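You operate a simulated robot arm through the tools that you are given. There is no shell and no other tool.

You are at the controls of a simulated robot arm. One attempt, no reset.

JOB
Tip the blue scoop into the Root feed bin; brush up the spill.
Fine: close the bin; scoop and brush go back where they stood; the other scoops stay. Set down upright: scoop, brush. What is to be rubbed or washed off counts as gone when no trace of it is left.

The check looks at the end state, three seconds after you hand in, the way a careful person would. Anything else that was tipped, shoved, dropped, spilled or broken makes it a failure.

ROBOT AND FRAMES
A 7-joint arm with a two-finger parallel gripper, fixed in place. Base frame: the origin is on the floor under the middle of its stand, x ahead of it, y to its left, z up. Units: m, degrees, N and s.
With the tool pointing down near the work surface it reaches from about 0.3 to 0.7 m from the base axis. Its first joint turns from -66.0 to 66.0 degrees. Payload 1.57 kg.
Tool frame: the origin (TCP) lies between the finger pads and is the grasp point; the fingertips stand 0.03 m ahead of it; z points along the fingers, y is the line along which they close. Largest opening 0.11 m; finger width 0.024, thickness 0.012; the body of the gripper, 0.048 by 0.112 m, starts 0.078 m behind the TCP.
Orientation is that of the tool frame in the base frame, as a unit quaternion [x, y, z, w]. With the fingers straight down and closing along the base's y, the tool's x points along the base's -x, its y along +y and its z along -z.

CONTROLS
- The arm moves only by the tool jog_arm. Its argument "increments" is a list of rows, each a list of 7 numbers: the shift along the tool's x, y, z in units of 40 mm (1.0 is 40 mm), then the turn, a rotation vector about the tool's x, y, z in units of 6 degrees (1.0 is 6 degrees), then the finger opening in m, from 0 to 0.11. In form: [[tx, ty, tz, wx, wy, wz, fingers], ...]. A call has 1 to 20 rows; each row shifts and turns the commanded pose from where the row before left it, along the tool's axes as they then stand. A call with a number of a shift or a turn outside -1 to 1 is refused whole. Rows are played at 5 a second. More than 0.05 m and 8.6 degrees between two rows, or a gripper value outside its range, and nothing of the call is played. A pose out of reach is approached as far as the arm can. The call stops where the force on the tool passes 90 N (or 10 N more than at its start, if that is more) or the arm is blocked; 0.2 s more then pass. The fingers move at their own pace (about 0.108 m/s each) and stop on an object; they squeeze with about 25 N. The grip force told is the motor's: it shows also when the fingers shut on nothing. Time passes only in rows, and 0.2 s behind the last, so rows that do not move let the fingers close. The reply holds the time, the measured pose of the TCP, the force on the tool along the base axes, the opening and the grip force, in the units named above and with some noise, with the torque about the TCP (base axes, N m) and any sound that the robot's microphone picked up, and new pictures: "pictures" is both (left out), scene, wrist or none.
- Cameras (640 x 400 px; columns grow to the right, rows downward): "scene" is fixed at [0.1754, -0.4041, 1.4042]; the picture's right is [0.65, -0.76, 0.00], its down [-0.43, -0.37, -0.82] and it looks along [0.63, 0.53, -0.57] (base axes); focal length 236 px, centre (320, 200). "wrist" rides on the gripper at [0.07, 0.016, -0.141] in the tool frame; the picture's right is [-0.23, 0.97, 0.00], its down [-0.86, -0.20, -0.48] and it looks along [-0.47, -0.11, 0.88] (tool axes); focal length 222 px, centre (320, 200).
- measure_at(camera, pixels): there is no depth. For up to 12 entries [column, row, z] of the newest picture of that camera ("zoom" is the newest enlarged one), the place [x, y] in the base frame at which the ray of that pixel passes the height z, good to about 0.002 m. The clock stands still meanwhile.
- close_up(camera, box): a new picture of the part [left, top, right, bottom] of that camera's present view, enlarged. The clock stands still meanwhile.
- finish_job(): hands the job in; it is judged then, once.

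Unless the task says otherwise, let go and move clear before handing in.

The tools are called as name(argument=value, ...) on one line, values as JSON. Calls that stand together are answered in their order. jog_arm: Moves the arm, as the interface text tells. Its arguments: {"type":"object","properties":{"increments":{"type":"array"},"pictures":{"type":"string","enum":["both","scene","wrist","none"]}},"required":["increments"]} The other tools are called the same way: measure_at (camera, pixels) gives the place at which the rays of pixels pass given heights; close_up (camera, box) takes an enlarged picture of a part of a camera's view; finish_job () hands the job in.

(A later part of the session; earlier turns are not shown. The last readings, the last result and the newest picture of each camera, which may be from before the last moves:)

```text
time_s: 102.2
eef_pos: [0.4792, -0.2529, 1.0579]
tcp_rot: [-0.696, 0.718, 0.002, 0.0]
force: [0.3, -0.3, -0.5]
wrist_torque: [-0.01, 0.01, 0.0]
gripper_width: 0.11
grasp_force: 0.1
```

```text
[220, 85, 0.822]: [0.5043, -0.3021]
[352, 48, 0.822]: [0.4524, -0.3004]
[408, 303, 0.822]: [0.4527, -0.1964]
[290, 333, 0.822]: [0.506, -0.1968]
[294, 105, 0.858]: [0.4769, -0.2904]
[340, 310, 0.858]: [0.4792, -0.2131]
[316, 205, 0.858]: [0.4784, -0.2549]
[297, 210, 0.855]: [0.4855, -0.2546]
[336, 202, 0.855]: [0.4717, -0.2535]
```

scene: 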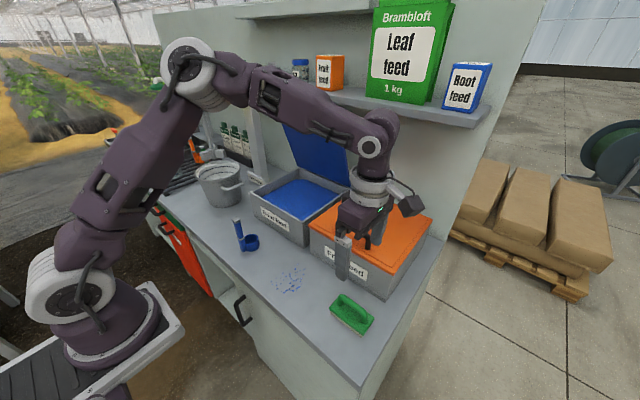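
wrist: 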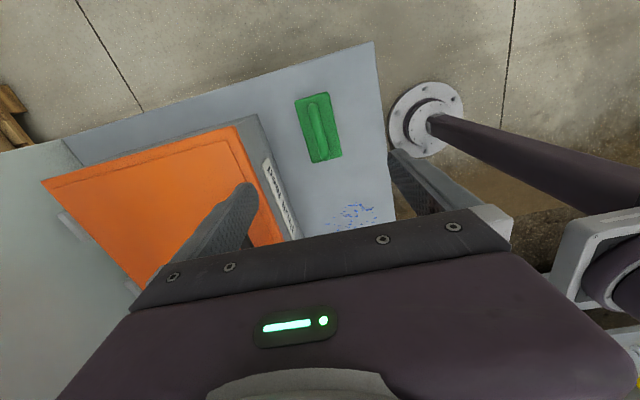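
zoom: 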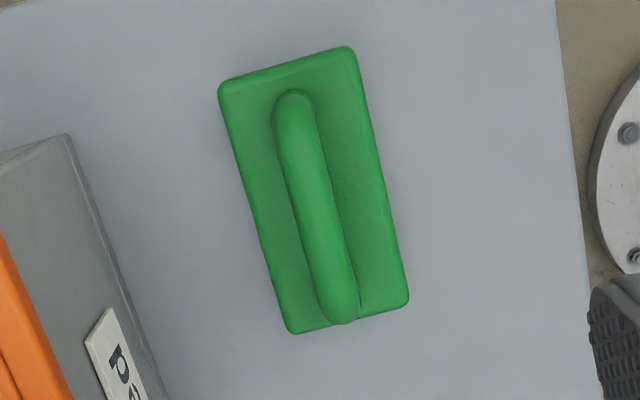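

Bar centre is at (0.4785,−0.252) and aligned with the tool to about 1°. I'll narrow the opening to 0.07 and descend so the fingertips stop about 1 cm above the block.

jog_arm(increments=[[-0.02, 0, 0.8, 0, 0, 0, 0.07], [-0.02, 0, 0.8, 0, 0, 0, 0.07], [-0.02, 0, 0.8, 0, 0, 0, 0.07], [-0.02, 0, 0.8, 0, 0, 0, 0.07], [0, 0, 0.8, 0, 0, 0, 0.07], [0, 0, 0.5, 0, 0, 0, 0.07], [0, 0, 0, 0, 0, 0, 0.07]])

```text
time_s: 103.8
eef_pos: [0.4805, -0.2493, 0.8773]
tcp_rot: [-0.695, 0.719, 0.002, 0.0]
force: [0.2, 0.7, 1.2]
wrist_torque: [-0.02, 0.01, 0.0]
gripper_width: 0.0699
grasp_force: 0.1
```

scene: 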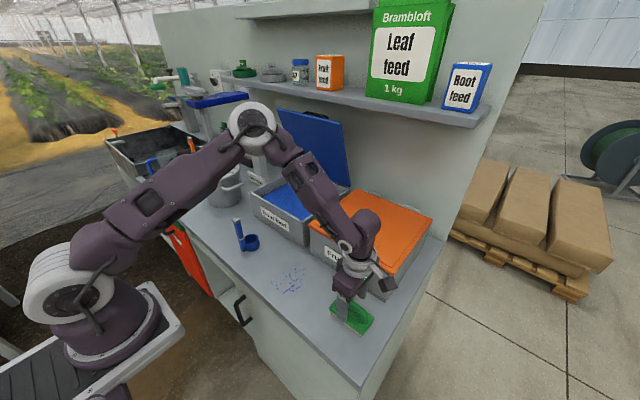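
wrist: 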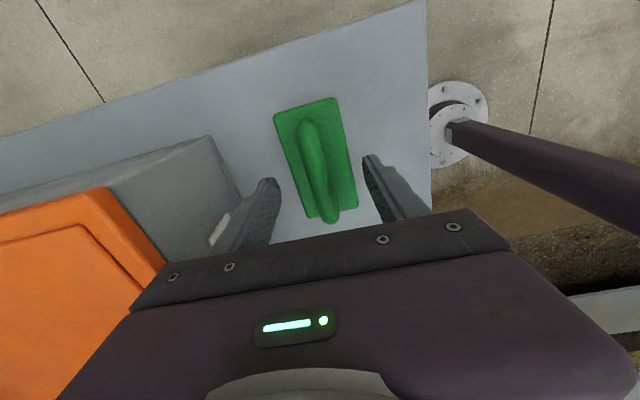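

The fingers straddle the bar. Going down 14 mm more, then closing on it.

jog_arm(increments=[[0, 0, 0.35, 0, 0, 0, 0.07], [0, 0, 0, 0, 0, 0, 0.07], [0, 0, 0, 0, 0, 0, 0.0], [0, 0, 0, 0, 0, 0, 0.0], [0, 0, 0, 0, 0, 0, 0.0], [0, 0, 0, 0, 0, 0, 0.0]])

```text
time_s: 105.2
eef_pos: [0.4798, -0.2486, 0.864]
tcp_rot: [-0.696, 0.718, 0.002, 0.0]
force: [-0.5, -1.6, -0.3]
wrist_torque: [0.03, -0.01, -0.02]
gripper_width: 0.0152
grasp_force: 25.4
```

scene: 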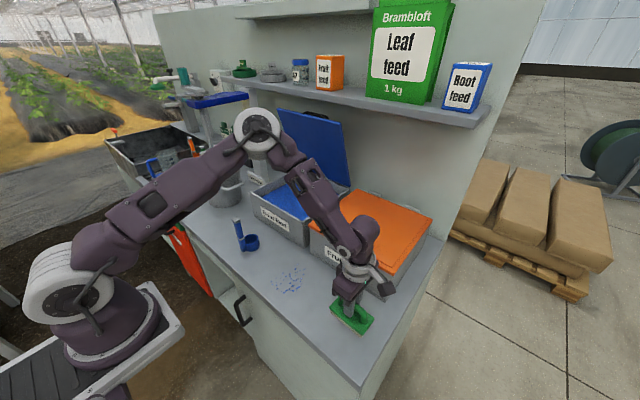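
wrist: 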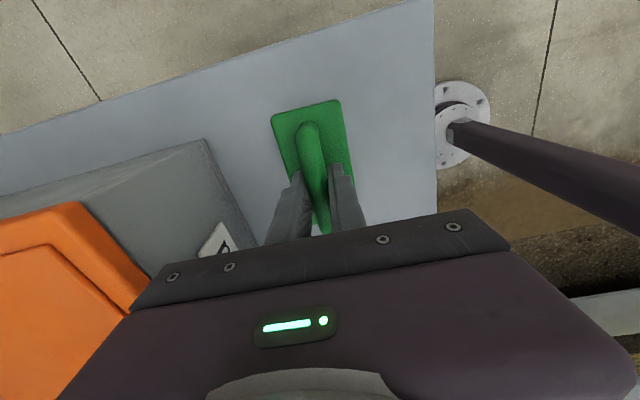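

The brush handle is gripped at 15.2 mm. I'll lift it 4 cm and carry it to the robot-side edge of the spill at (0.40,−0.045).

jog_arm(increments=[[0, 0, -0.5, 0, 0, 0, 0.0], [0, 0, -0.5, 0, 0, 0, 0.0], [-0.84, 0.36, 0, 0, 0, 0, 0.0], [-0.84, 0.36, 0, 0, 0, 0, 0.0], [-0.84, 0.36, 0, 0, 0, 0, 0.0], [-0.84, 0.36, 0, 0, 0, 0, 0.0], [-0.84, 0.36, 0, 0, 0, 0, 0.0], [-0.84, 0.36, 0, 0, 0, 0, 0.0], [0, 0, 0, 0, 0, 0, 0.0]])

```text
time_s: 107.2
eef_pos: [0.3952, -0.0432, 0.9051]
tcp_rot: [-0.696, 0.718, 0.001, -0.001]
force: [0.0, -0.1, -0.8]
wrist_torque: [0.03, -0.01, -0.01]
gripper_width: 0.0151
grasp_force: 25.0
```

scene: 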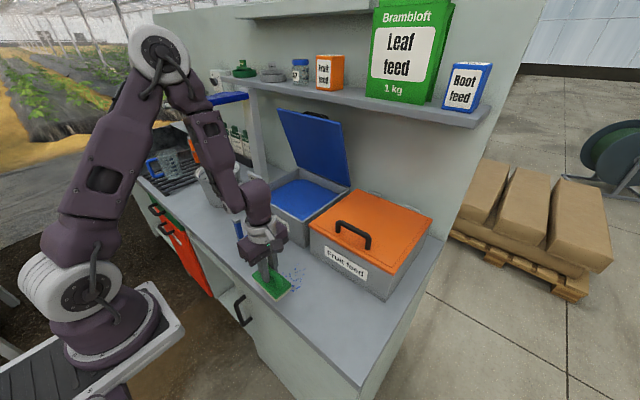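
wrist: 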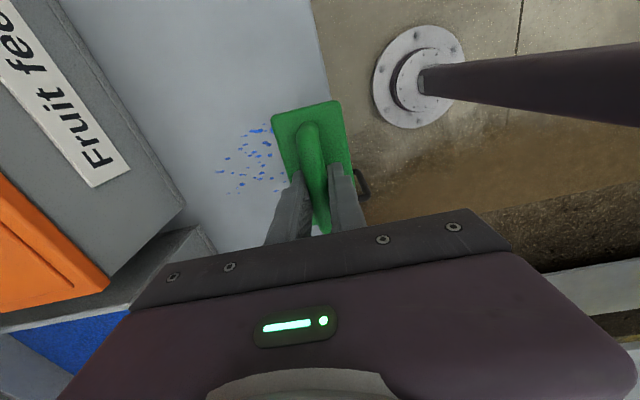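

The brush is over the near side of the spill, and grains show to its left in the wrist view around (240,160). Lowering to contact.

jog_arm(increments=[[0, 0, 0.5, 0, 0, 0, 0.0], [0, 0, 0.45, 0, 0, 0, 0.0], [0, 0, 0, 0, 0, 0, 0.0]], pictures="none")

jog_arm(increments=[[0, 0, 0.04, 0, 0, 0, 0.0], [0, 0, 0.04, 0, 0, 0, 0.0], [0, 0, 0, 0, 0, 0, 0.0]], pictures="none")

```text
time_s: 108.0
eef_pos: [0.3976, -0.0448, 0.8657]
tcp_rot: [-0.696, 0.718, 0.002, 0.0]
force: [0.1, 0.1, -1.2]
wrist_torque: [0.05, 0.02, 0.0]
gripper_width: 0.0149
grasp_force: 25.3
```

```text
time_s: 108.8
eef_pos: [0.3987, -0.0449, 0.8653]
tcp_rot: [-0.696, 0.718, 0.001, 0.0]
force: [-1.7, 1.4, 18.2]
wrist_torque: [0.09, -0.01, 0.0]
gripper_width: 0.0147
grasp_force: 24.7
```

Contact at 18 N; I'll ease to roughly 9 N and make the first stroke away from the robot over the spill.

jog_arm(increments=[[0, 0, -0.018, 0, 0, 0, 0.0], [-0.012, -0.4, 0, 0, 0, 0, 0.0], [-0.012, -0.4, 0, 0, 0, 0, 0.0], [-0.012, -0.4, 0, 0, 0, 0, 0.0], [-0.012, -0.4, 0, 0, 0, 0, 0.0], [-0.012, -0.4, 0, 0, 0, 0, 0.0], [-0.012, -0.4, 0, 0, 0, 0, 0.0], [-0.012, -0.4, 0, 0, 0, 0, 0.0], [-0.012, -0.4, 0, 0, 0, 0, 0.0], [0, 0, 0, 0, 0, 0, 0.0]])

```text
time_s: 111.0
eef_pos: [0.5272, -0.0441, 0.8655]
tcp_rot: [-0.695, 0.719, 0.002, 0.001]
force: [-4.0, -1.2, 10.2]
wrist_torque: [-0.1, 0.07, -0.06]
gripper_width: 0.0154
grasp_force: 24.5
```

scene: 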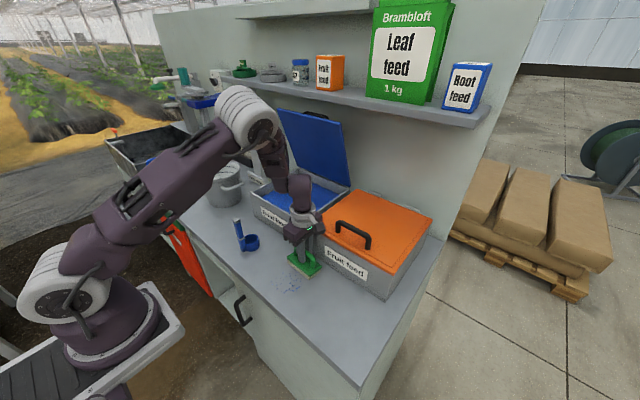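
wrist: 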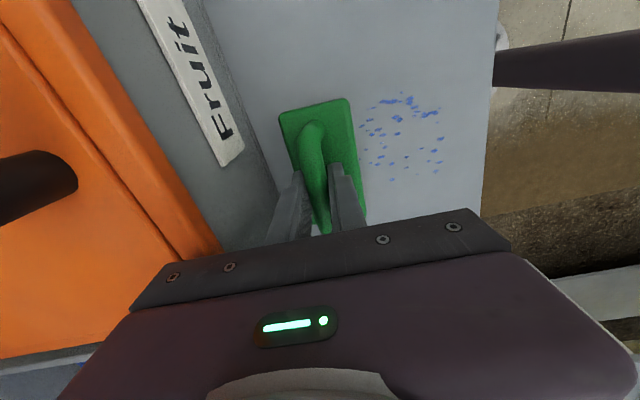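

The grains are visibly paler after one pass, so rubbing works. I'll do more passes back and forth.

jog_arm(increments=[[0.012, 0.4, 0, 0, 0, 0, 0.0], [0.012, 0.4, 0, 0, 0, 0, 0.0], [0.012, 0.4, 0, 0, 0, 0, 0.0], [0.012, 0.4, 0, 0, 0, 0, 0.0], [0.012, 0.4, 0, 0, 0, 0, 0.0], [0.012, 0.4, 0, 0, 0, 0, 0.0], [0.012, 0.4, 0, 0, 0, 0, 0.0], [0.012, 0.4, 0, 0, 0, 0, 0.0], [-0.012, -0.4, 0, 0, 0, 0, 0.0], [-0.012, -0.4, 0, 0, 0, 0, 0.0], [-0.012, -0.4, 0, 0, 0, 0, 0.0], [-0.012, -0.4, 0, 0, 0, 0, 0.0], [-0.012, -0.4, 0, 0, 0, 0, 0.0], [-0.012, -0.4, 0, 0, 0, 0, 0.0], [-0.012, -0.4, 0, 0, 0, 0, 0.0], [-0.012, -0.4, 0, 0, 0, 0, 0.0], [0, 0, 0, 0, 0, 0, 0.0]])

```text
time_s: 114.6
eef_pos: [0.525, -0.0465, 0.864]
tcp_rot: [-0.696, 0.718, 0.002, 0.0]
force: [-14.9, 2.8, 39.9]
wrist_torque: [-0.05, 0.29, -0.07]
gripper_width: 0.0152
grasp_force: 25.1
```

scene: 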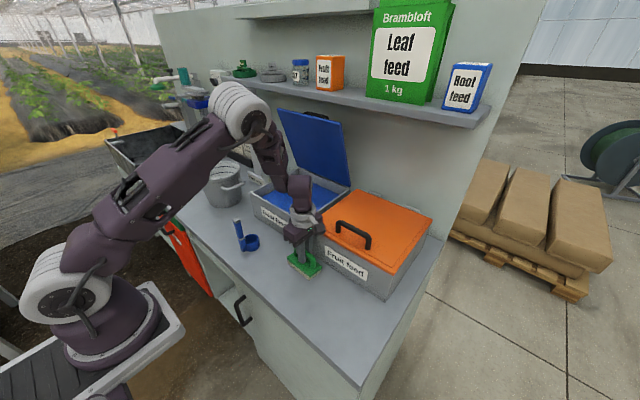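
wrist: 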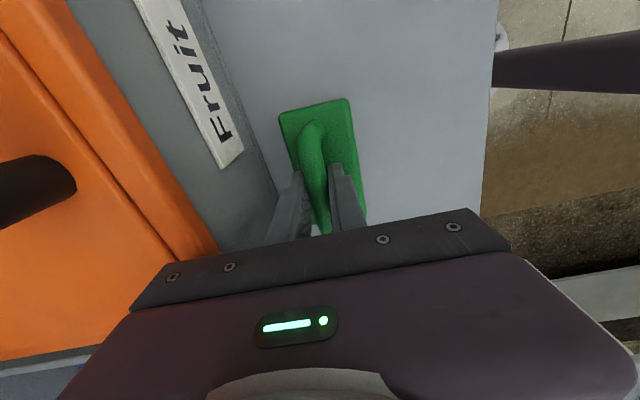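

No blue shows on the counter in either view now, but the press has risen to 40 N. I'll ease off by lifting the brush and inspect the area for traces.

jog_arm(increments=[[0, 0, -0.1, 0, 0, 0, 0.0], [0, 0, -0.4, 0, 0, 0, 0.0], [0, 0, -0.5, 0, 0, 0, 0.0], [0, 0, -0.5, 0, 0, 0, 0.0], [0, 0, 0, 0, 0, 0, 0.0]])

close_up(camera="scene", box=[250, 240, 340, 310])

close_up(camera="wrist", box=[330, 50, 500, 220])

```text
time_s: 115.8
eef_pos: [0.526, -0.0457, 0.9228]
tcp_rot: [-0.695, 0.719, 0.002, 0.0]
force: [-0.8, 0.7, -0.9]
wrist_torque: [0.03, -0.01, 0.02]
gripper_width: 0.0153
grasp_force: 25.2
```

scene: 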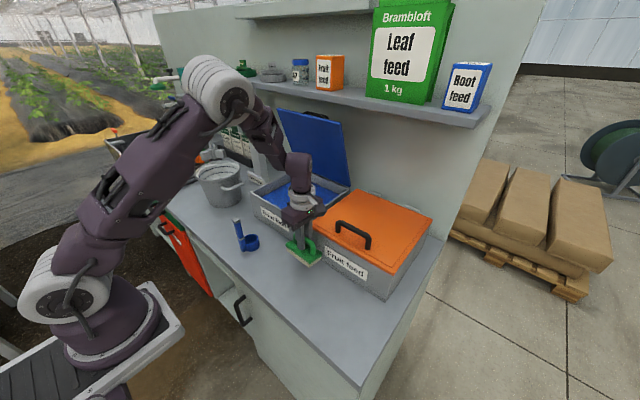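
wrist: 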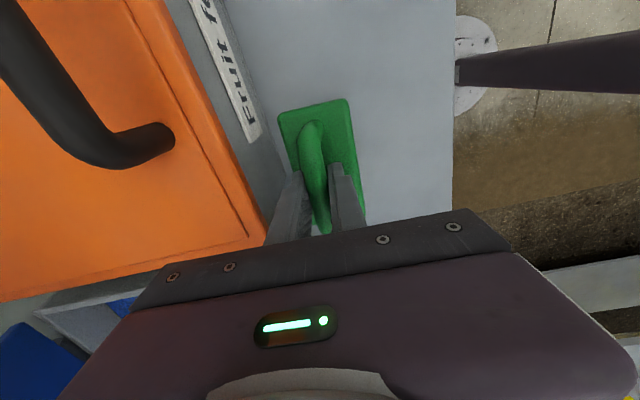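

```text
5.71 times, centred on (295, 275) of scene
```

zoom: 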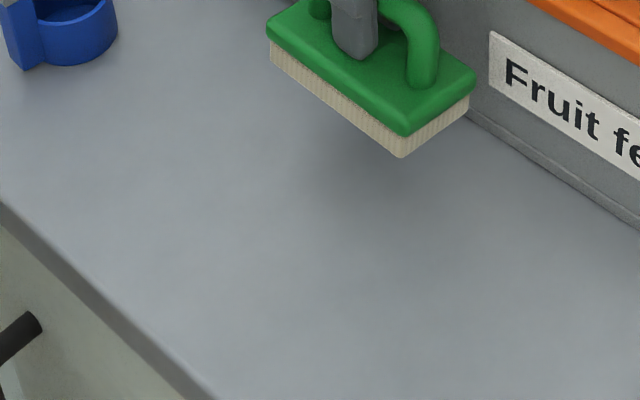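

```text
2.35 times, centred on (415, 135) of wrist
```

zoom: 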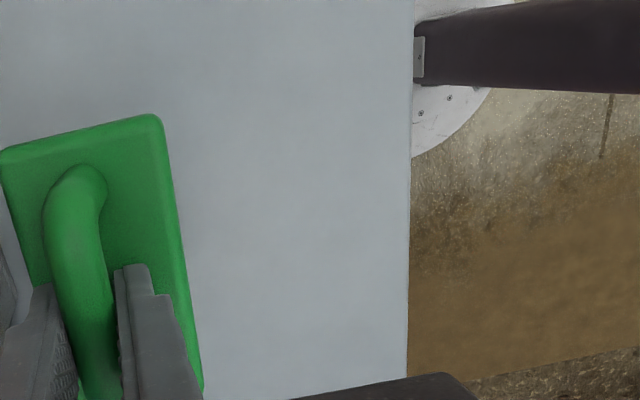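

The counter looks clean, but the brush hides part of it. For certainty I'll do one more pair of light passes, so I'm lowering again.

jog_arm(increments=[[0, 0, 0.5, 0, 0, 0, 0.0], [0, 0, 0.5, 0, 0, 0, 0.0], [0, 0, 0.4, 0, 0, 0, 0.0], [0, 0, 0, 0, 0, 0, 0.0]], pictures="none")

jog_arm(increments=[[0, 0, 0.03, 0, 0, 0, 0.0], [0, 0, 0, 0, 0, 0, 0.0]], pictures="none")

```text
time_s: 116.8
eef_pos: [0.5267, -0.0436, 0.8673]
tcp_rot: [-0.695, 0.719, 0.001, -0.001]
force: [-0.6, -0.3, -0.9]
wrist_torque: [0.0, 0.0, -0.02]
gripper_width: 0.0152
grasp_force: 24.8
```

```text
time_s: 117.4
eef_pos: [0.5259, -0.0442, 0.8666]
tcp_rot: [-0.695, 0.719, 0.002, -0.001]
force: [0.1, 0.5, -1.3]
wrist_torque: [-0.03, -0.03, 0.01]
gripper_width: 0.0155
grasp_force: 25.6
```

jog_arm(increments=[[0, 0, 0.03, 0, 0, 0, 0.0], [0, 0, 0, 0, 0, 0, 0.0]], pictures="none")

```text
time_s: 118.0
eef_pos: [0.5259, -0.044, 0.8653]
tcp_rot: [-0.695, 0.719, 0.002, -0.001]
force: [-1.3, -0.1, -1.8]
wrist_torque: [-0.01, -0.03, 0.0]
gripper_width: 0.0155
grasp_force: 25.2
```

jog_arm(increments=[[0, 0, 0.03, 0, 0, 0, 0.0], [0, 0, 0.02, 0, 0, 0, 0.0], [0, 0, 0, 0, 0, 0, 0.0]], pictures="none")

```text
time_s: 118.8
eef_pos: [0.5257, -0.0441, 0.8642]
tcp_rot: [-0.695, 0.719, 0.002, 0.0]
force: [-1.8, 0.5, 2.0]
wrist_torque: [-0.11, 0.03, -0.05]
gripper_width: 0.0153
grasp_force: 24.7
```

Light contact at about 3 N. I'll press slightly more and run a pair of passes.

jog_arm(increments=[[0, 0, 0.02, 0, 0, 0, 0.0], [0.012, 0.4, 0, 0, 0, 0, 0.0], [0.012, 0.4, 0, 0, 0, 0, 0.0], [0.012, 0.4, 0, 0, 0, 0, 0.0], [0.012, 0.4, 0, 0, 0, 0, 0.0], [0.012, 0.4, 0, 0, 0, 0, 0.0], [0.012, 0.4, 0, 0, 0, 0, 0.0], [0.012, 0.4, 0, 0, 0, 0, 0.0], [0.012, 0.4, 0, 0, 0, 0, 0.0], [0, 0, 0, 0, 0, 0, 0.0]], pictures="none")

```text
time_s: 121.0
eef_pos: [0.399, -0.0442, 0.863]
tcp_rot: [-0.695, 0.719, 0.002, 0.0]
force: [0.4, 0.4, -1.2]
wrist_torque: [0.01, -0.01, 0.01]
gripper_width: 0.0152
grasp_force: 25.1
```

Contact was lost at the near end. I'll press 1.5 mm more and stroke forward with a slight rise to keep the force moderate.

jog_arm(increments=[[0, 0, 0.03, 0, 0, 0, 0.0], [0, 0, 0, 0, 0, 0, 0.0]], pictures="none")

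```text
time_s: 121.6
eef_pos: [0.3993, -0.0447, 0.8615]
tcp_rot: [-0.696, 0.718, 0.001, -0.002]
force: [-4.7, 2.7, 13.2]
wrist_torque: [0.11, -0.03, -0.02]
gripper_width: 0.0155
grasp_force: 25.0
```

jog_arm(increments=[[-0.012, -0.4, -0.004, 0, 0, 0, 0.0], [-0.012, -0.4, -0.004, 0, 0, 0, 0.0], [-0.012, -0.4, -0.004, 0, 0, 0, 0.0], [-0.012, -0.4, -0.004, 0, 0, 0, 0.0], [-0.012, -0.4, -0.004, 0, 0, 0, 0.0], [-0.012, -0.4, -0.004, 0, 0, 0, 0.0], [-0.012, -0.4, -0.004, 0, 0, 0, 0.0], [-0.012, -0.4, -0.004, 0, 0, 0, 0.0], [0, 0, 0, 0, 0, 0, 0.0]], pictures="none")

```text
time_s: 123.6
eef_pos: [0.5251, -0.0441, 0.8643]
tcp_rot: [-0.695, 0.719, 0.001, -0.001]
force: [-0.4, 0.4, -0.3]
wrist_torque: [-0.01, 0.02, -0.03]
gripper_width: 0.0153
grasp_force: 24.7
```

Passes done. I'll lift the brush and carry it back above its original spot, then inspect the counter.

jog_arm(increments=[[0, 0, -0.4, 0, 0, 0, 0.0], [0, 0, -0.8, 0, 0, 0, 0.0], [0.862, 0.165, 0, 0, 0, 0, 0.0], [0.862, 0.165, 0, 0, 0, 0, 0.0], [0.862, 0.165, 0, 0, 0, 0, 0.0], [0.862, 0.165, 0, 0, 0, 0, 0.0], [0.862, 0.165, 0, 0, 0, 0, 0.0], [0.862, 0.165, 0, 0, 0, 0, 0.0], [0, 0, 0, 0, 0, 0, 0.0]])

close_up(camera="scene", box=[220, 220, 380, 340])

close_up(camera="scene", box=[260, 245, 330, 305])

```text
time_s: 125.6
eef_pos: [0.48, -0.2518, 0.9092]
tcp_rot: [-0.695, 0.719, 0.002, 0.0]
force: [-0.1, 0.3, -0.1]
wrist_torque: [0.01, -0.02, -0.06]
gripper_width: 0.0152
grasp_force: 24.6
```

scene: 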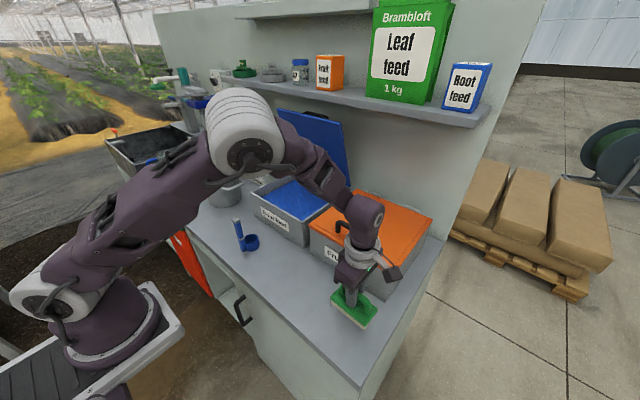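
wrist: 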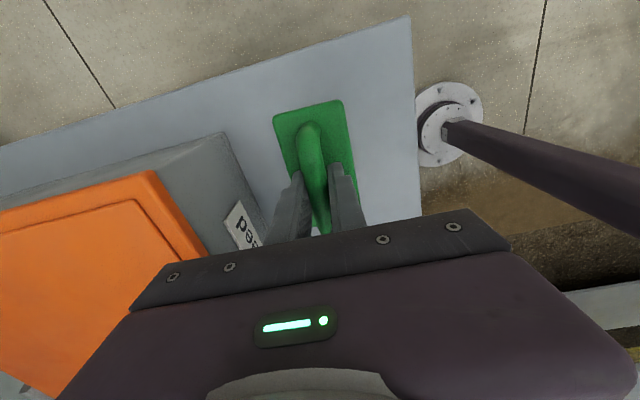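

```text
3.33 times, centred on (300, 280) of scene
```

zoom: 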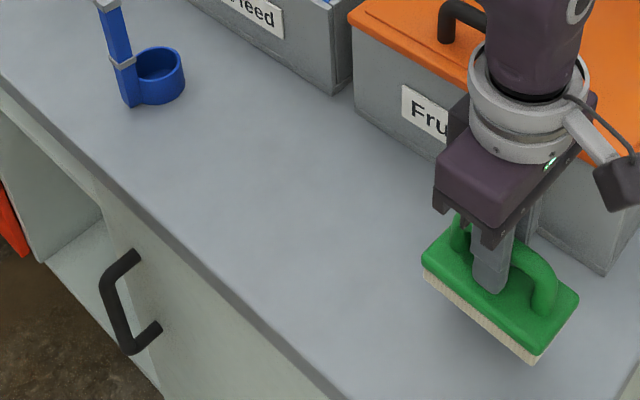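

```text
6.67 times, centred on (295, 275) of scene
```

zoom: 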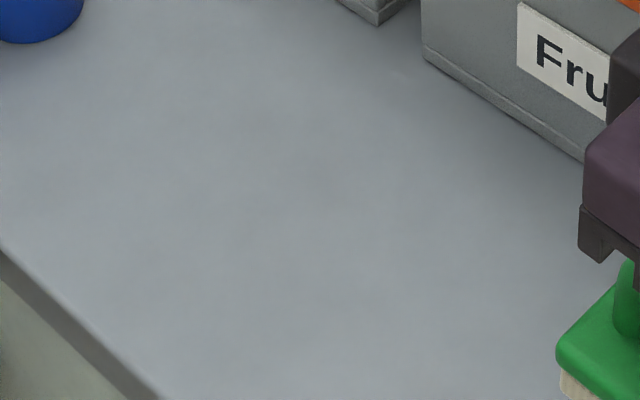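

The counter is clean in the enlarged view with no trace of blue. Now I'll set the brush down: lower 4 cm, then creep to contact.

jog_arm(increments=[[-0.05, 0.02, 0.5, 0, 0, 0, 0.0], [0, 0, 0.5, 0, 0, 0, 0.0], [0, 0, 0.05, 0, 0, 0, 0.0], [0, 0, 0, 0, 0, 0, 0.0]], pictures="none")

jog_arm(increments=[[0, 0, 0.04, 0, 0, 0, 0.0], [0, 0, 0, 0, 0, 0, 0.0]], pictures="none")

```text
time_s: 126.6
eef_pos: [0.4791, -0.249, 0.8688]
tcp_rot: [-0.695, 0.719, 0.001, -0.001]
force: [-1.2, -0.2, -0.8]
wrist_torque: [0.01, -0.01, -0.02]
gripper_width: 0.0155
grasp_force: 24.9
```

```text
time_s: 127.2
eef_pos: [0.4796, -0.2483, 0.8675]
tcp_rot: [-0.695, 0.719, 0.001, -0.001]
force: [0.5, -0.7, -1.5]
wrist_torque: [0.0, 0.01, -0.02]
gripper_width: 0.0153
grasp_force: 25.0
```

jog_arm(increments=[[0, 0, 0.05, 0, 0, 0, 0.0], [0, 0, 0.03, 0, 0, 0, 0.0], [0, 0, 0, 0, 0, 0, 0.0]], pictures="none")

```text
time_s: 128.0
eef_pos: [0.4802, -0.2481, 0.8637]
tcp_rot: [-0.695, 0.719, 0.002, -0.001]
force: [0.2, 0.5, -1.2]
wrist_torque: [-0.02, 0.01, 0.02]
gripper_width: 0.0149
grasp_force: 25.3
```

jog_arm(increments=[[0, 0, 0.03, 0, 0, 0, 0.0], [0, 0, 0, 0, 0, 0, 0.0]], pictures="none")

jog_arm(increments=[[0, 0, 0.02, 0, 0, 0, 0.0], [0, 0, 0, 0, 0, 0, 0.0]], pictures="none")

```text
time_s: 128.6
eef_pos: [0.4798, -0.2495, 0.8639]
tcp_rot: [-0.695, 0.719, 0.002, -0.001]
force: [0.4, -0.4, -1.1]
wrist_torque: [-0.01, 0.0, 0.0]
gripper_width: 0.0153
grasp_force: 25.4
```

```text
time_s: 129.2
eef_pos: [0.4796, -0.2475, 0.8627]
tcp_rot: [-0.695, 0.719, 0.001, 0.0]
force: [-0.6, 0.2, -0.5]
wrist_torque: [0.0, 0.0, 0.03]
gripper_width: 0.0157
grasp_force: 24.9
```

jog_arm(increments=[[0, 0, 0.03, 0, 0, 0, 0.0], [0, 0, 0, 0, 0, 0, 0.0]], pictures="none")

```text
time_s: 129.8
eef_pos: [0.4794, -0.2481, 0.8605]
tcp_rot: [-0.696, 0.718, 0.001, -0.001]
force: [0.2, 2.0, 4.2]
wrist_torque: [-0.09, -0.09, 0.04]
gripper_width: 0.0151
grasp_force: 24.7
```

Contact at about 5 N. Releasing the brush.

jog_arm(increments=[[0, 0, 0, 0, 0, 0, 0.03], [0, 0, 0, 0, 0, 0, 0.05], [0, 0, 0, 0, 0, 0, 0.07], [0, 0, 0, 0, 0, 0, 0.07], [0, 0, -0.5, 0, 0, 0, 0.07], [0, 0, -0.8, 0, 0, 0, 0.07], [0, 0, -0.8, 0, 0, 0, 0.07], [0, 0, -0.8, 0, 0, 0, 0.07], [0, 0, -0.8, 0, 0, 0, 0.07], [0, 0, -0.8, 0, 0, 0, 0.07], [0, 0, 0, 0, 0, 0, 0.07]])

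close_up(camera="wrist", box=[270, 80, 370, 180])

measure_at(camera="zoom", pixels=[[320, 200, 0.822]])

close_up(camera="scene", box=[320, 280, 384, 340])

```text
time_s: 132.2
eef_pos: [0.4818, -0.2492, 1.0423]
tcp_rot: [-0.696, 0.718, 0.001, -0.001]
force: [-0.2, 0.0, 0.2]
wrist_torque: [0.01, -0.02, -0.01]
gripper_width: 0.07
grasp_force: 0.0
```

scene: 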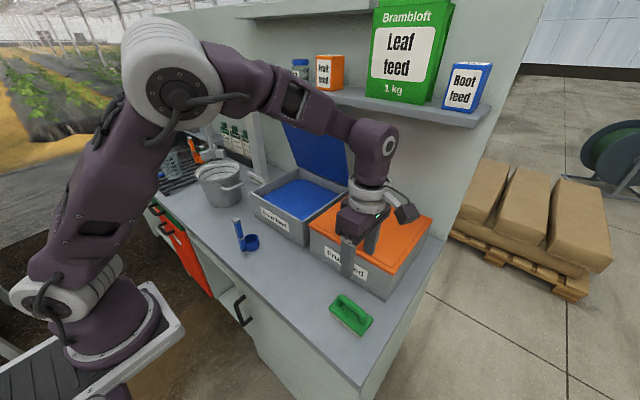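
wrist: 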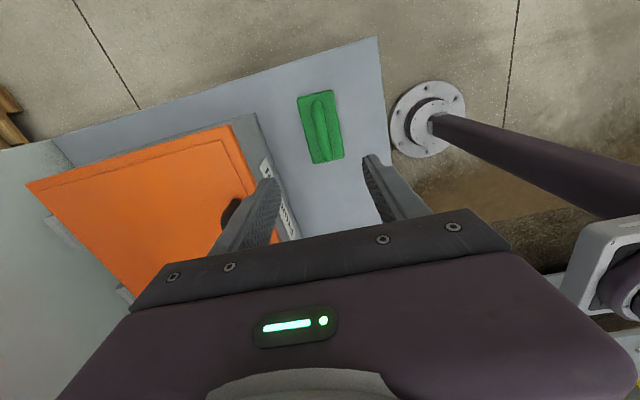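

```text
4.00 times, centred on (320, 130) of wrist
```

zoom: 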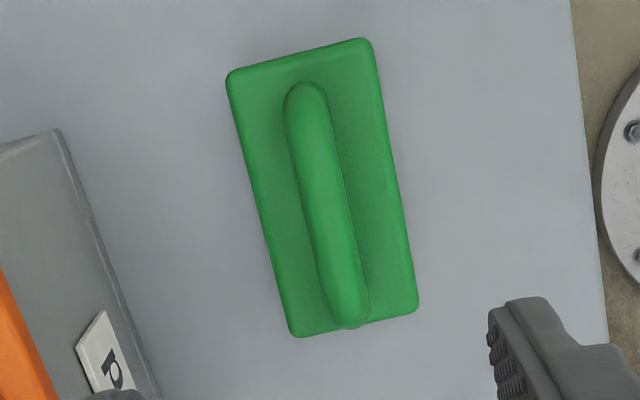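

```text
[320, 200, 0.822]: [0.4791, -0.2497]
```

```text
6.67 times, centred on (352, 310) of scene
```

zoom: 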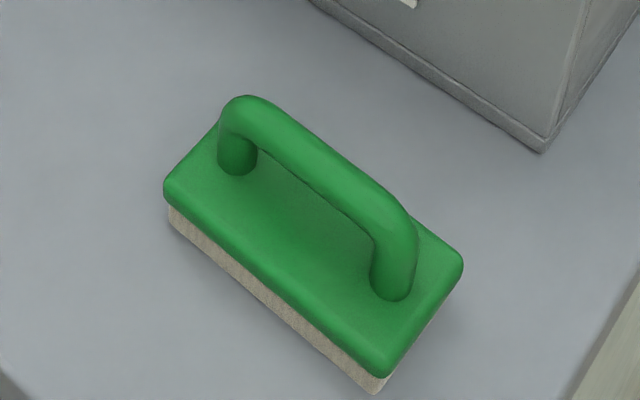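

The brush is back on its spot, upright, within about 2 mm. Last is the lid: I'll raise the tool, move to y ≈ 0.075 in front of it and pitch to about −54°, so the fingers can straddle the lid's top edge beside its handle.

jog_arm(increments=[[0, 0, -0.85, 0, 0, 0, 0.07], [0, 0, -0.85, 0, 0, 0, 0.07], [0, 0, -0.8, 0, 0, 0, 0.07], [-0.908, -0.25, 0, 0, 0, 0, 0.07], [-0.908, -0.25, 0, 0, 0, 0, 0.07], [-0.908, -0.25, 0, 0, 0, 0, 0.07], [-0.908, -0.25, 0, 0, 0, 0, 0.07], [-0.908, -0.25, 0, 0, 0, 0, 0.07], [-0.908, -0.25, 0, 0, 0, 0, 0.07], [-0.908, -0.25, 0, 0, 0, 0, 0.07], [-0.908, -0.25, 0, 0, 0, 0, 0.07], [-0.908, -0.25, 0, 0, 0, 0, 0.07], [0, 0, 0, 0, 0, 0, 0.07]])

```text
time_s: 135.0
eef_pos: [0.5836, 0.074, 1.1439]
tcp_rot: [-0.695, 0.719, 0.002, -0.001]
force: [0.0, -0.7, 0.2]
wrist_torque: [0.02, -0.01, 0.0]
gripper_width: 0.0699
grasp_force: 0.0
```

scene: 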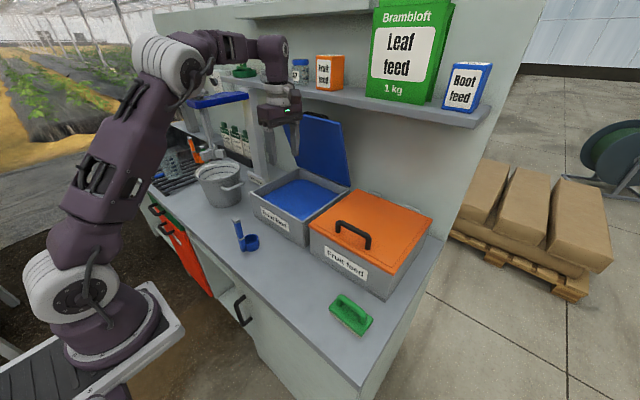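
wrist: 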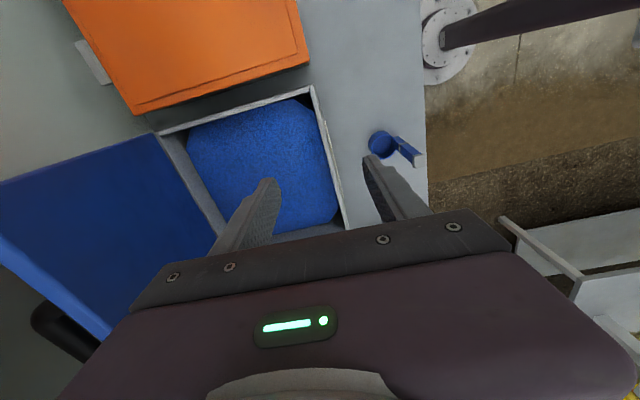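

The wrist view shows the lid's top edge from (0,237) to (110,335) with the black handle behind it. I'll measure that edge to confirm its position.

measure_at(camera="wrist", pixels=[[20, 254, 1.16], [20, 254, 1.175], [20, 254, 1.19], [90, 318, 1.16], [90, 318, 1.175], [90, 318, 1.19], [153, 136, 0.915], [213, 234, 0.915], [40, 318, 1.15], [90, 350, 1.15], [343, 228, 0.915], [312, 90, 0.915]])

close_up(camera="wrist", box=[0, 120, 220, 380])

```text
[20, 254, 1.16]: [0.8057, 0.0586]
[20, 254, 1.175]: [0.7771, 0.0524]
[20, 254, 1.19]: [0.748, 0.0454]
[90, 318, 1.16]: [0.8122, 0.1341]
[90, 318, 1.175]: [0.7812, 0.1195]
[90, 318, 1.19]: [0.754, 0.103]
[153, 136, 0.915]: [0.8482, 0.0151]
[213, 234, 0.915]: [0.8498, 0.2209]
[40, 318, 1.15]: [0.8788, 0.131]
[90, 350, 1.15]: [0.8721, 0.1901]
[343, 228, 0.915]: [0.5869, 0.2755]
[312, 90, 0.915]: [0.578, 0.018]
```

```text
1.54 times, centred on (110, 250) of wrist
```

zoom: 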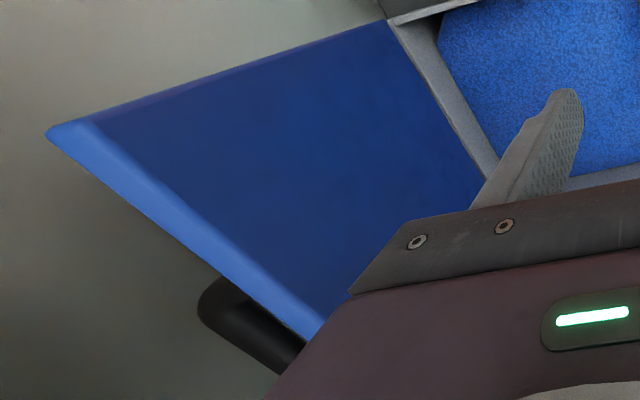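

The measurements agree: top edge at x ≈ 0.78, z ≈ 1.175, handle from y ≈ 0.12 onward. I'll pitch the tool to −54° here and look at the shelf clearance.

jog_arm(increments=[[0, 0, 0, 1, 0, 0, 0.07], [0, 0, 0, 1, 0, 0, 0.07], [0, 0, 0, 1, 0, 0, 0.07], [0, 0, 0, 1, 0, 0, 0.07], [0, 0, 0, 1, 0, 0, 0.07], [0, 0, 0, 1, 0, 0, 0.07], [0, 0, 0, 0, 0, 0, 0.07]])

```text
time_s: 136.6
eef_pos: [0.5807, 0.075, 1.1423]
tcp_rot: [-0.662, 0.683, -0.221, 0.215]
force: [0.1, 0.4, -0.5]
wrist_torque: [-0.01, 0.01, 0.0]
gripper_width: 0.07
grasp_force: 0.0
```

scene: 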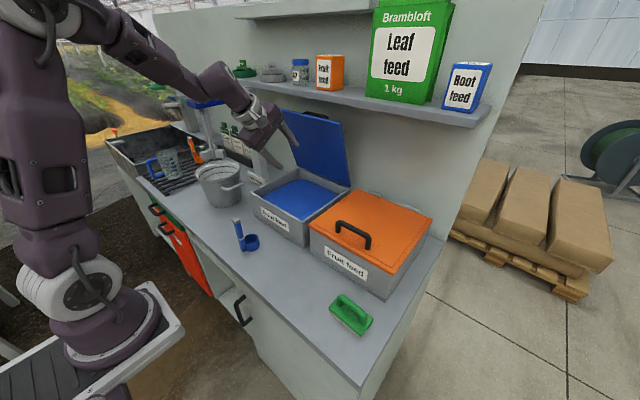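
wrist: 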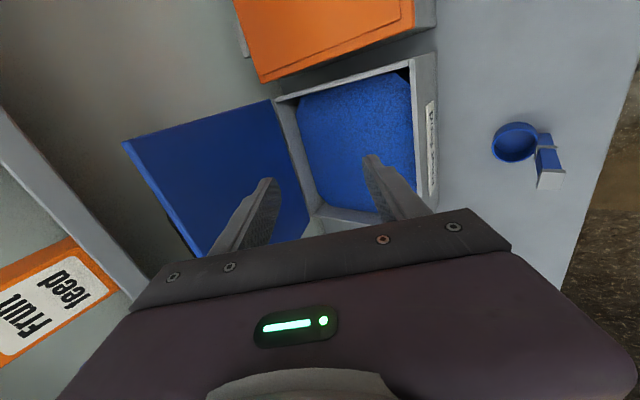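

The shelf's front edge shows in the wrist view from about (0,110) to (135,275). I'll measure it from both cameras to judge clearance.

close_up(camera="scene", box=[260, 60, 400, 148])

measure_at(camera="scene", pixels=[[350, 103, 1.15], [350, 103, 1.2], [350, 103, 1.25], [350, 103, 1.3]])

measure_at(camera="wrist", pixels=[[60, 180, 1.2], [60, 180, 1.25], [60, 180, 1.3], [60, 180, 1.35], [122, 142, 1.175], [200, 258, 1.175]])

close_up(camera="wrist", box=[0, 80, 280, 280])

```text
4.55 times, centred on (330, 104) of scene
```

zoom: 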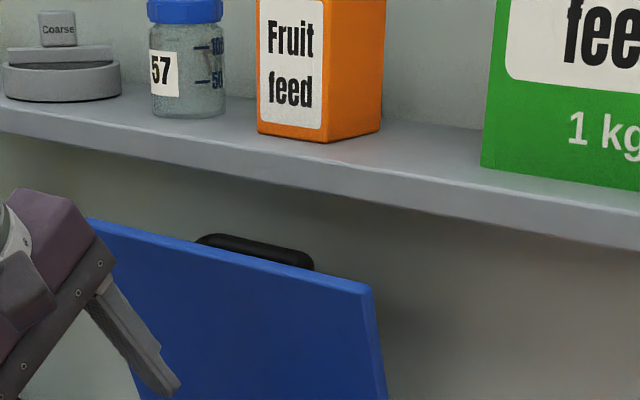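

```text
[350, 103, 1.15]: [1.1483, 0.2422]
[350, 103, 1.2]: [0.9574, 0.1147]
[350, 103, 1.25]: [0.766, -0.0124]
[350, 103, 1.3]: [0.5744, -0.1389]
```

```text
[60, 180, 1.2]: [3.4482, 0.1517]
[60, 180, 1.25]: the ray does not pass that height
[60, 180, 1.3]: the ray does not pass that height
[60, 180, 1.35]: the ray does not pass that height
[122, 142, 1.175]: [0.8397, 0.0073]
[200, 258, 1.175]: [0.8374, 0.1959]
```

```text
2.00 times, centred on (140, 180) of wrist
```

zoom: 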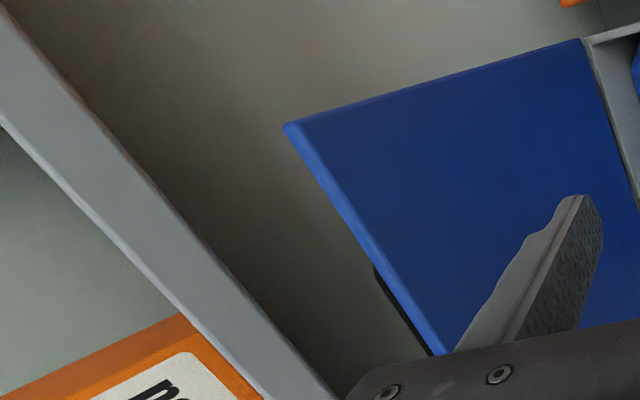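

The lid's top edge is near (0.758,1.185), the shelf's front-bottom edge near (0.80,1.235), so there is about 6 cm between them. I'll narrow the fingers to 0.055 and move to a pre-approach pose in line with the lid edge.

jog_arm(increments=[[0, -0.971, -0.2, 0, 0, 0, 0.055], [0, -0.971, -0.2, 0, 0, 0, 0.055], [0, -0.971, -0.2, 0, 0, 0, 0.055], [0, -0.971, -0.2, 0, 0, 0, 0.055], [0, 0, 0, 0, 0, 0, 0.055]])

close_up(camera="scene", box=[230, 60, 380, 180])

close_up(camera="wrist", box=[60, 60, 420, 285])

```text
time_s: 137.8
eef_pos: [0.6875, 0.0722, 1.255]
tcp_rot: [-0.662, 0.684, -0.22, 0.215]
force: [0.0, -0.1, 0.2]
wrist_torque: [0.01, 0.02, 0.01]
gripper_width: 0.0552
grasp_force: 0.0
```

scene: 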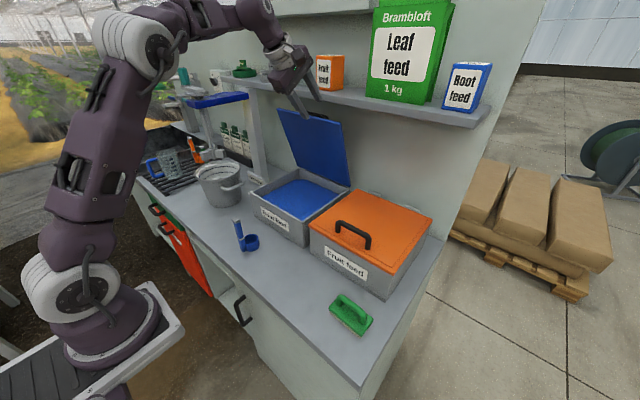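
wrist: 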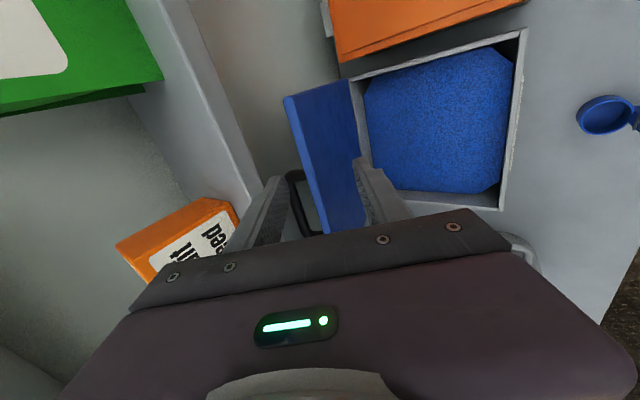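

```text
3.33 times, centred on (305, 120) of scene
```

zoom: 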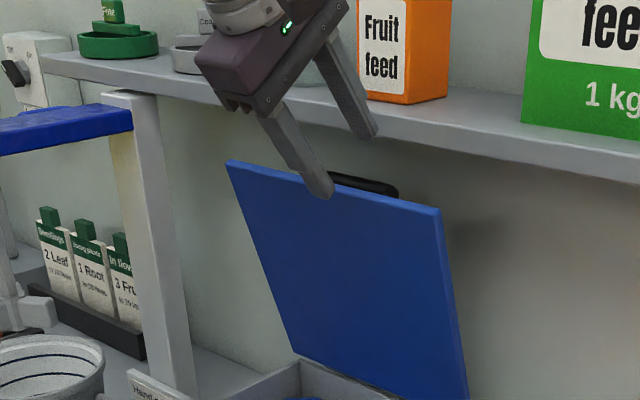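

```text
1.78 times, centred on (240, 172) of wrist
```

zoom: 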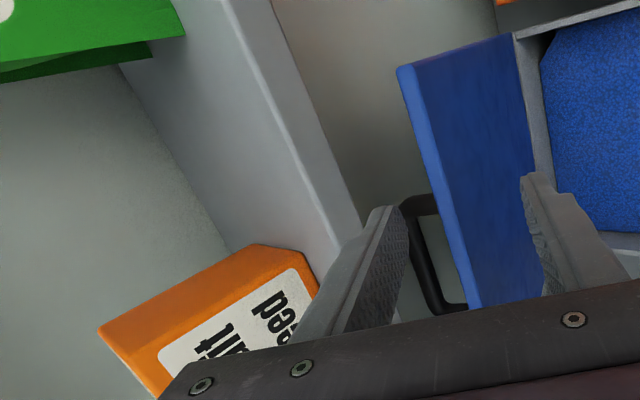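

The wrist view shows the lid edge (285,97)–(325,230) lying between the outer finger (275,185) and the inner finger (365,165), with the handle end near (291,175). I'll measure the handle and edge positions relative to the fingers.

measure_at(camera="wrist", pixels=[[284, 98, 1.175], [284, 98, 1.185], [284, 98, 1.195], [300, 150, 1.175], [300, 150, 1.185], [300, 150, 1.195], [302, 173, 1.15], [291, 176, 1.15], [291, 176, 1.18], [325, 230, 1.185], [355, 80, 0.93], [312, 232, 1.15]])

```text
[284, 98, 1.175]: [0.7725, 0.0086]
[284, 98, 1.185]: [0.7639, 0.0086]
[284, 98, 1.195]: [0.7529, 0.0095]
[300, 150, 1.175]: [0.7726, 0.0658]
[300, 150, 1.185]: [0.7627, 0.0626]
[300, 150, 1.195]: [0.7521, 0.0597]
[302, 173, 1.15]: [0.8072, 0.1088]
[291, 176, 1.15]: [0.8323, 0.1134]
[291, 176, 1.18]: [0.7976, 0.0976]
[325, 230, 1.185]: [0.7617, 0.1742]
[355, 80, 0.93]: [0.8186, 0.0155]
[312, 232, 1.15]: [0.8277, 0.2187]
```

The edge is at about (0.76,1.186) and the handle starts at y ≈ 0.10, so I'll shift to y ≈ 0.06 for margin, nudge 4 mm outward, and slide in over the edge along the tool axis.

jog_arm(increments=[[0.3, -0.1, 0, 0, 0, 0, 0.055], [0, 0, 0.6, 0, 0, 0, 0.055], [0, 0, 0.6, 0, 0, 0, 0.055], [0, 0, 0.6, 0, 0, 0, 0.055], [0, 0, 0, 0, 0, 0, 0.055]])

close_up(camera="wrist", box=[220, 80, 420, 260])

close_up(camera="scene", box=[260, 80, 360, 160])

```text
time_s: 139.0
eef_pos: [0.7322, 0.0581, 1.2009]
tcp_rot: [-0.662, 0.684, -0.221, 0.213]
force: [0.4, 1.7, 0.4]
wrist_torque: [0.0, -0.01, -0.02]
gripper_width: 0.055
grasp_force: 0.1
```

scene: 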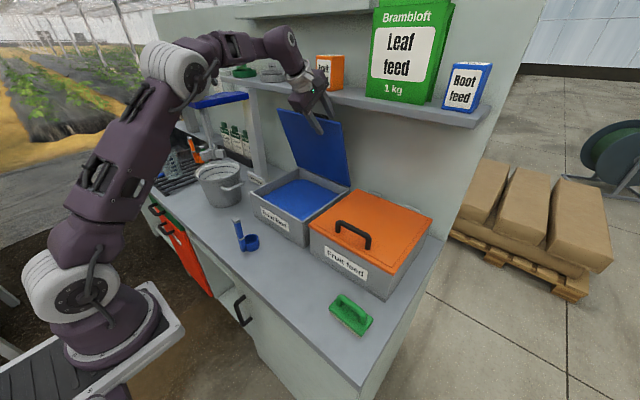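
wrist: 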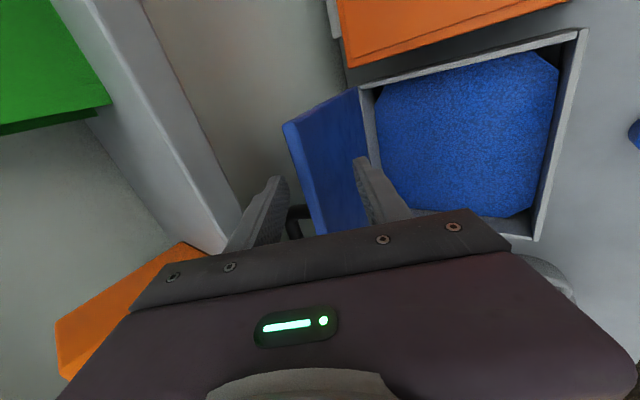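

```text
2.22 times, centred on (320, 170) of wrist
```

zoom: 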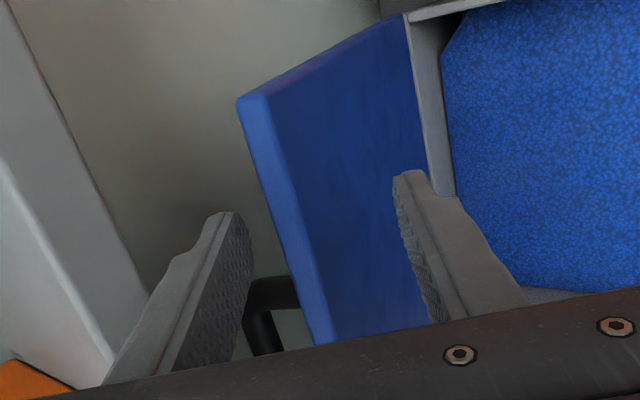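

```text
5.00 times, centred on (310, 120) of scene
```

zoom: 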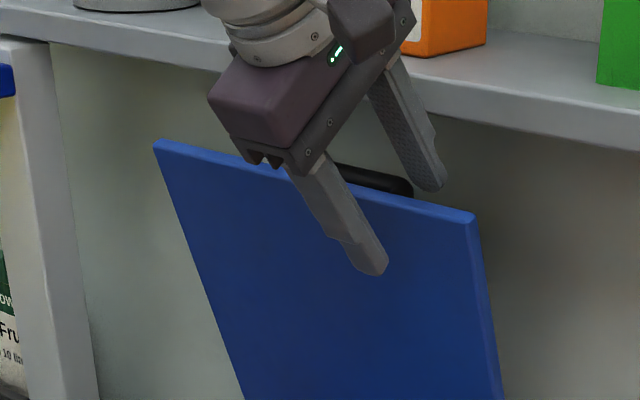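

The fingers straddle the lid edge at y = 0.058, with the handle clear at y ≥ 0.10. I'll slide in 2 cm more.

jog_arm(increments=[[0, 0, 0.28, 0, 0, 0, 0.055], [0, 0, 0.28, 0, 0, 0, 0.055], [0, 0, 0, 0, 0, 0, 0.055]])

close_up(camera="scene", box=[260, 80, 360, 160])

```text
time_s: 139.8
eef_pos: [0.7448, 0.0584, 1.1845]
tcp_rot: [-0.661, 0.684, -0.221, 0.214]
force: [0.3, 0.6, -0.3]
wrist_torque: [-0.01, 0.03, -0.01]
gripper_width: 0.0552
grasp_force: 0.0
```

scene: 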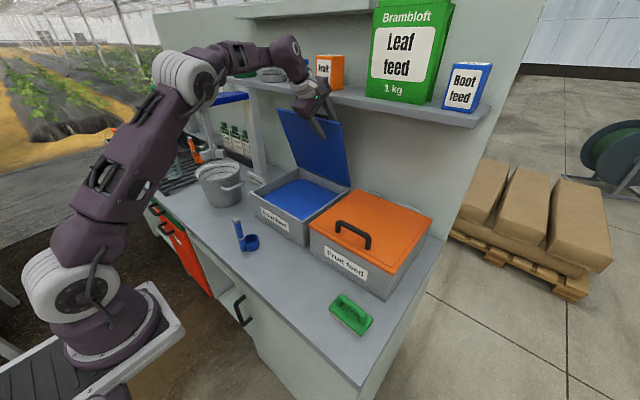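
wrist: 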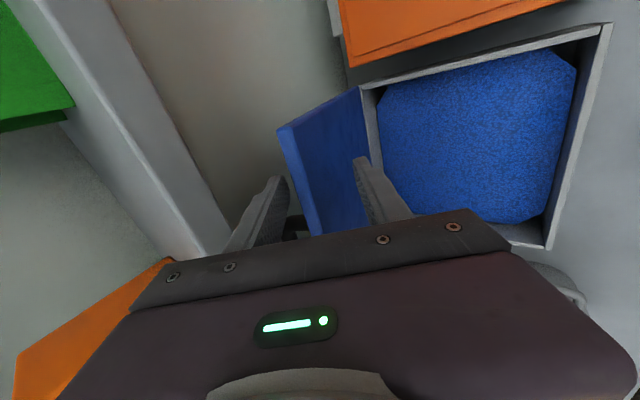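

```text
5.00 times, centred on (310, 120) of scene
```

zoom: 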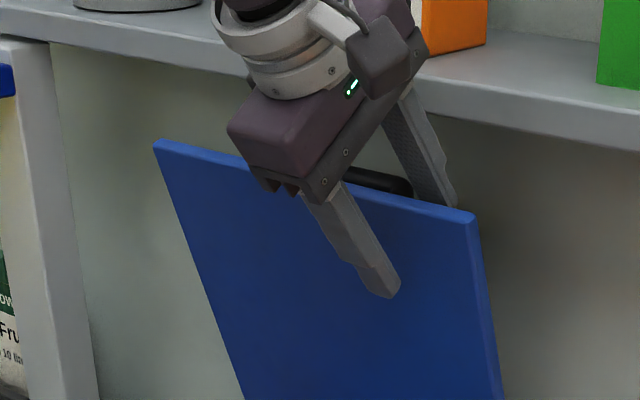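

The outer finger is now behind the lid edge and the inner finger in front of it. I'll start pulling along the lid's arc, with a small first step to see it follow.

jog_arm(increments=[[0, 0.352, -0.03, 0, 0, 0, 0.055], [0, 0.353, -0.075, 0.242, 0, 0, 0.055], [0, 0.353, -0.075, 0.242, 0, 0, 0.055], [0, 0, 0, 0, 0, 0, 0.055]])

close_up(camera="scene", box=[250, 80, 370, 190])

```text
time_s: 140.8
eef_pos: [0.7074, 0.0598, 1.1657]
tcp_rot: [-0.656, 0.679, -0.237, 0.23]
force: [0.8, -1.0, 0.4]
wrist_torque: [0.01, 0.01, 0.03]
gripper_width: 0.0561
grasp_force: 0.3
```

scene: 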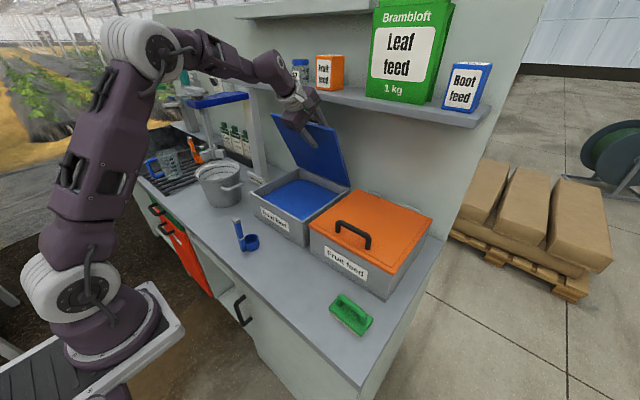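
wrist: 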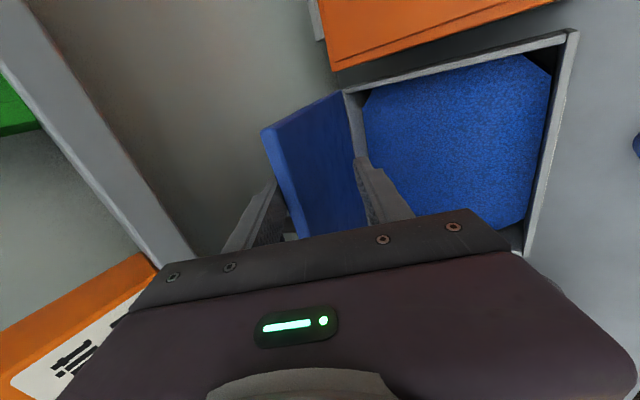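

```text
3.64 times, centred on (310, 135) of scene
```

zoom: 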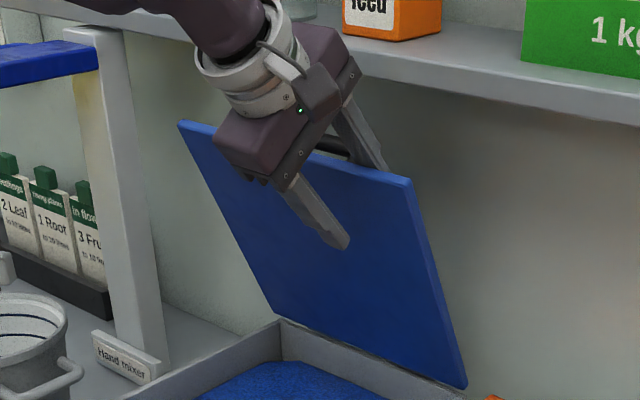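

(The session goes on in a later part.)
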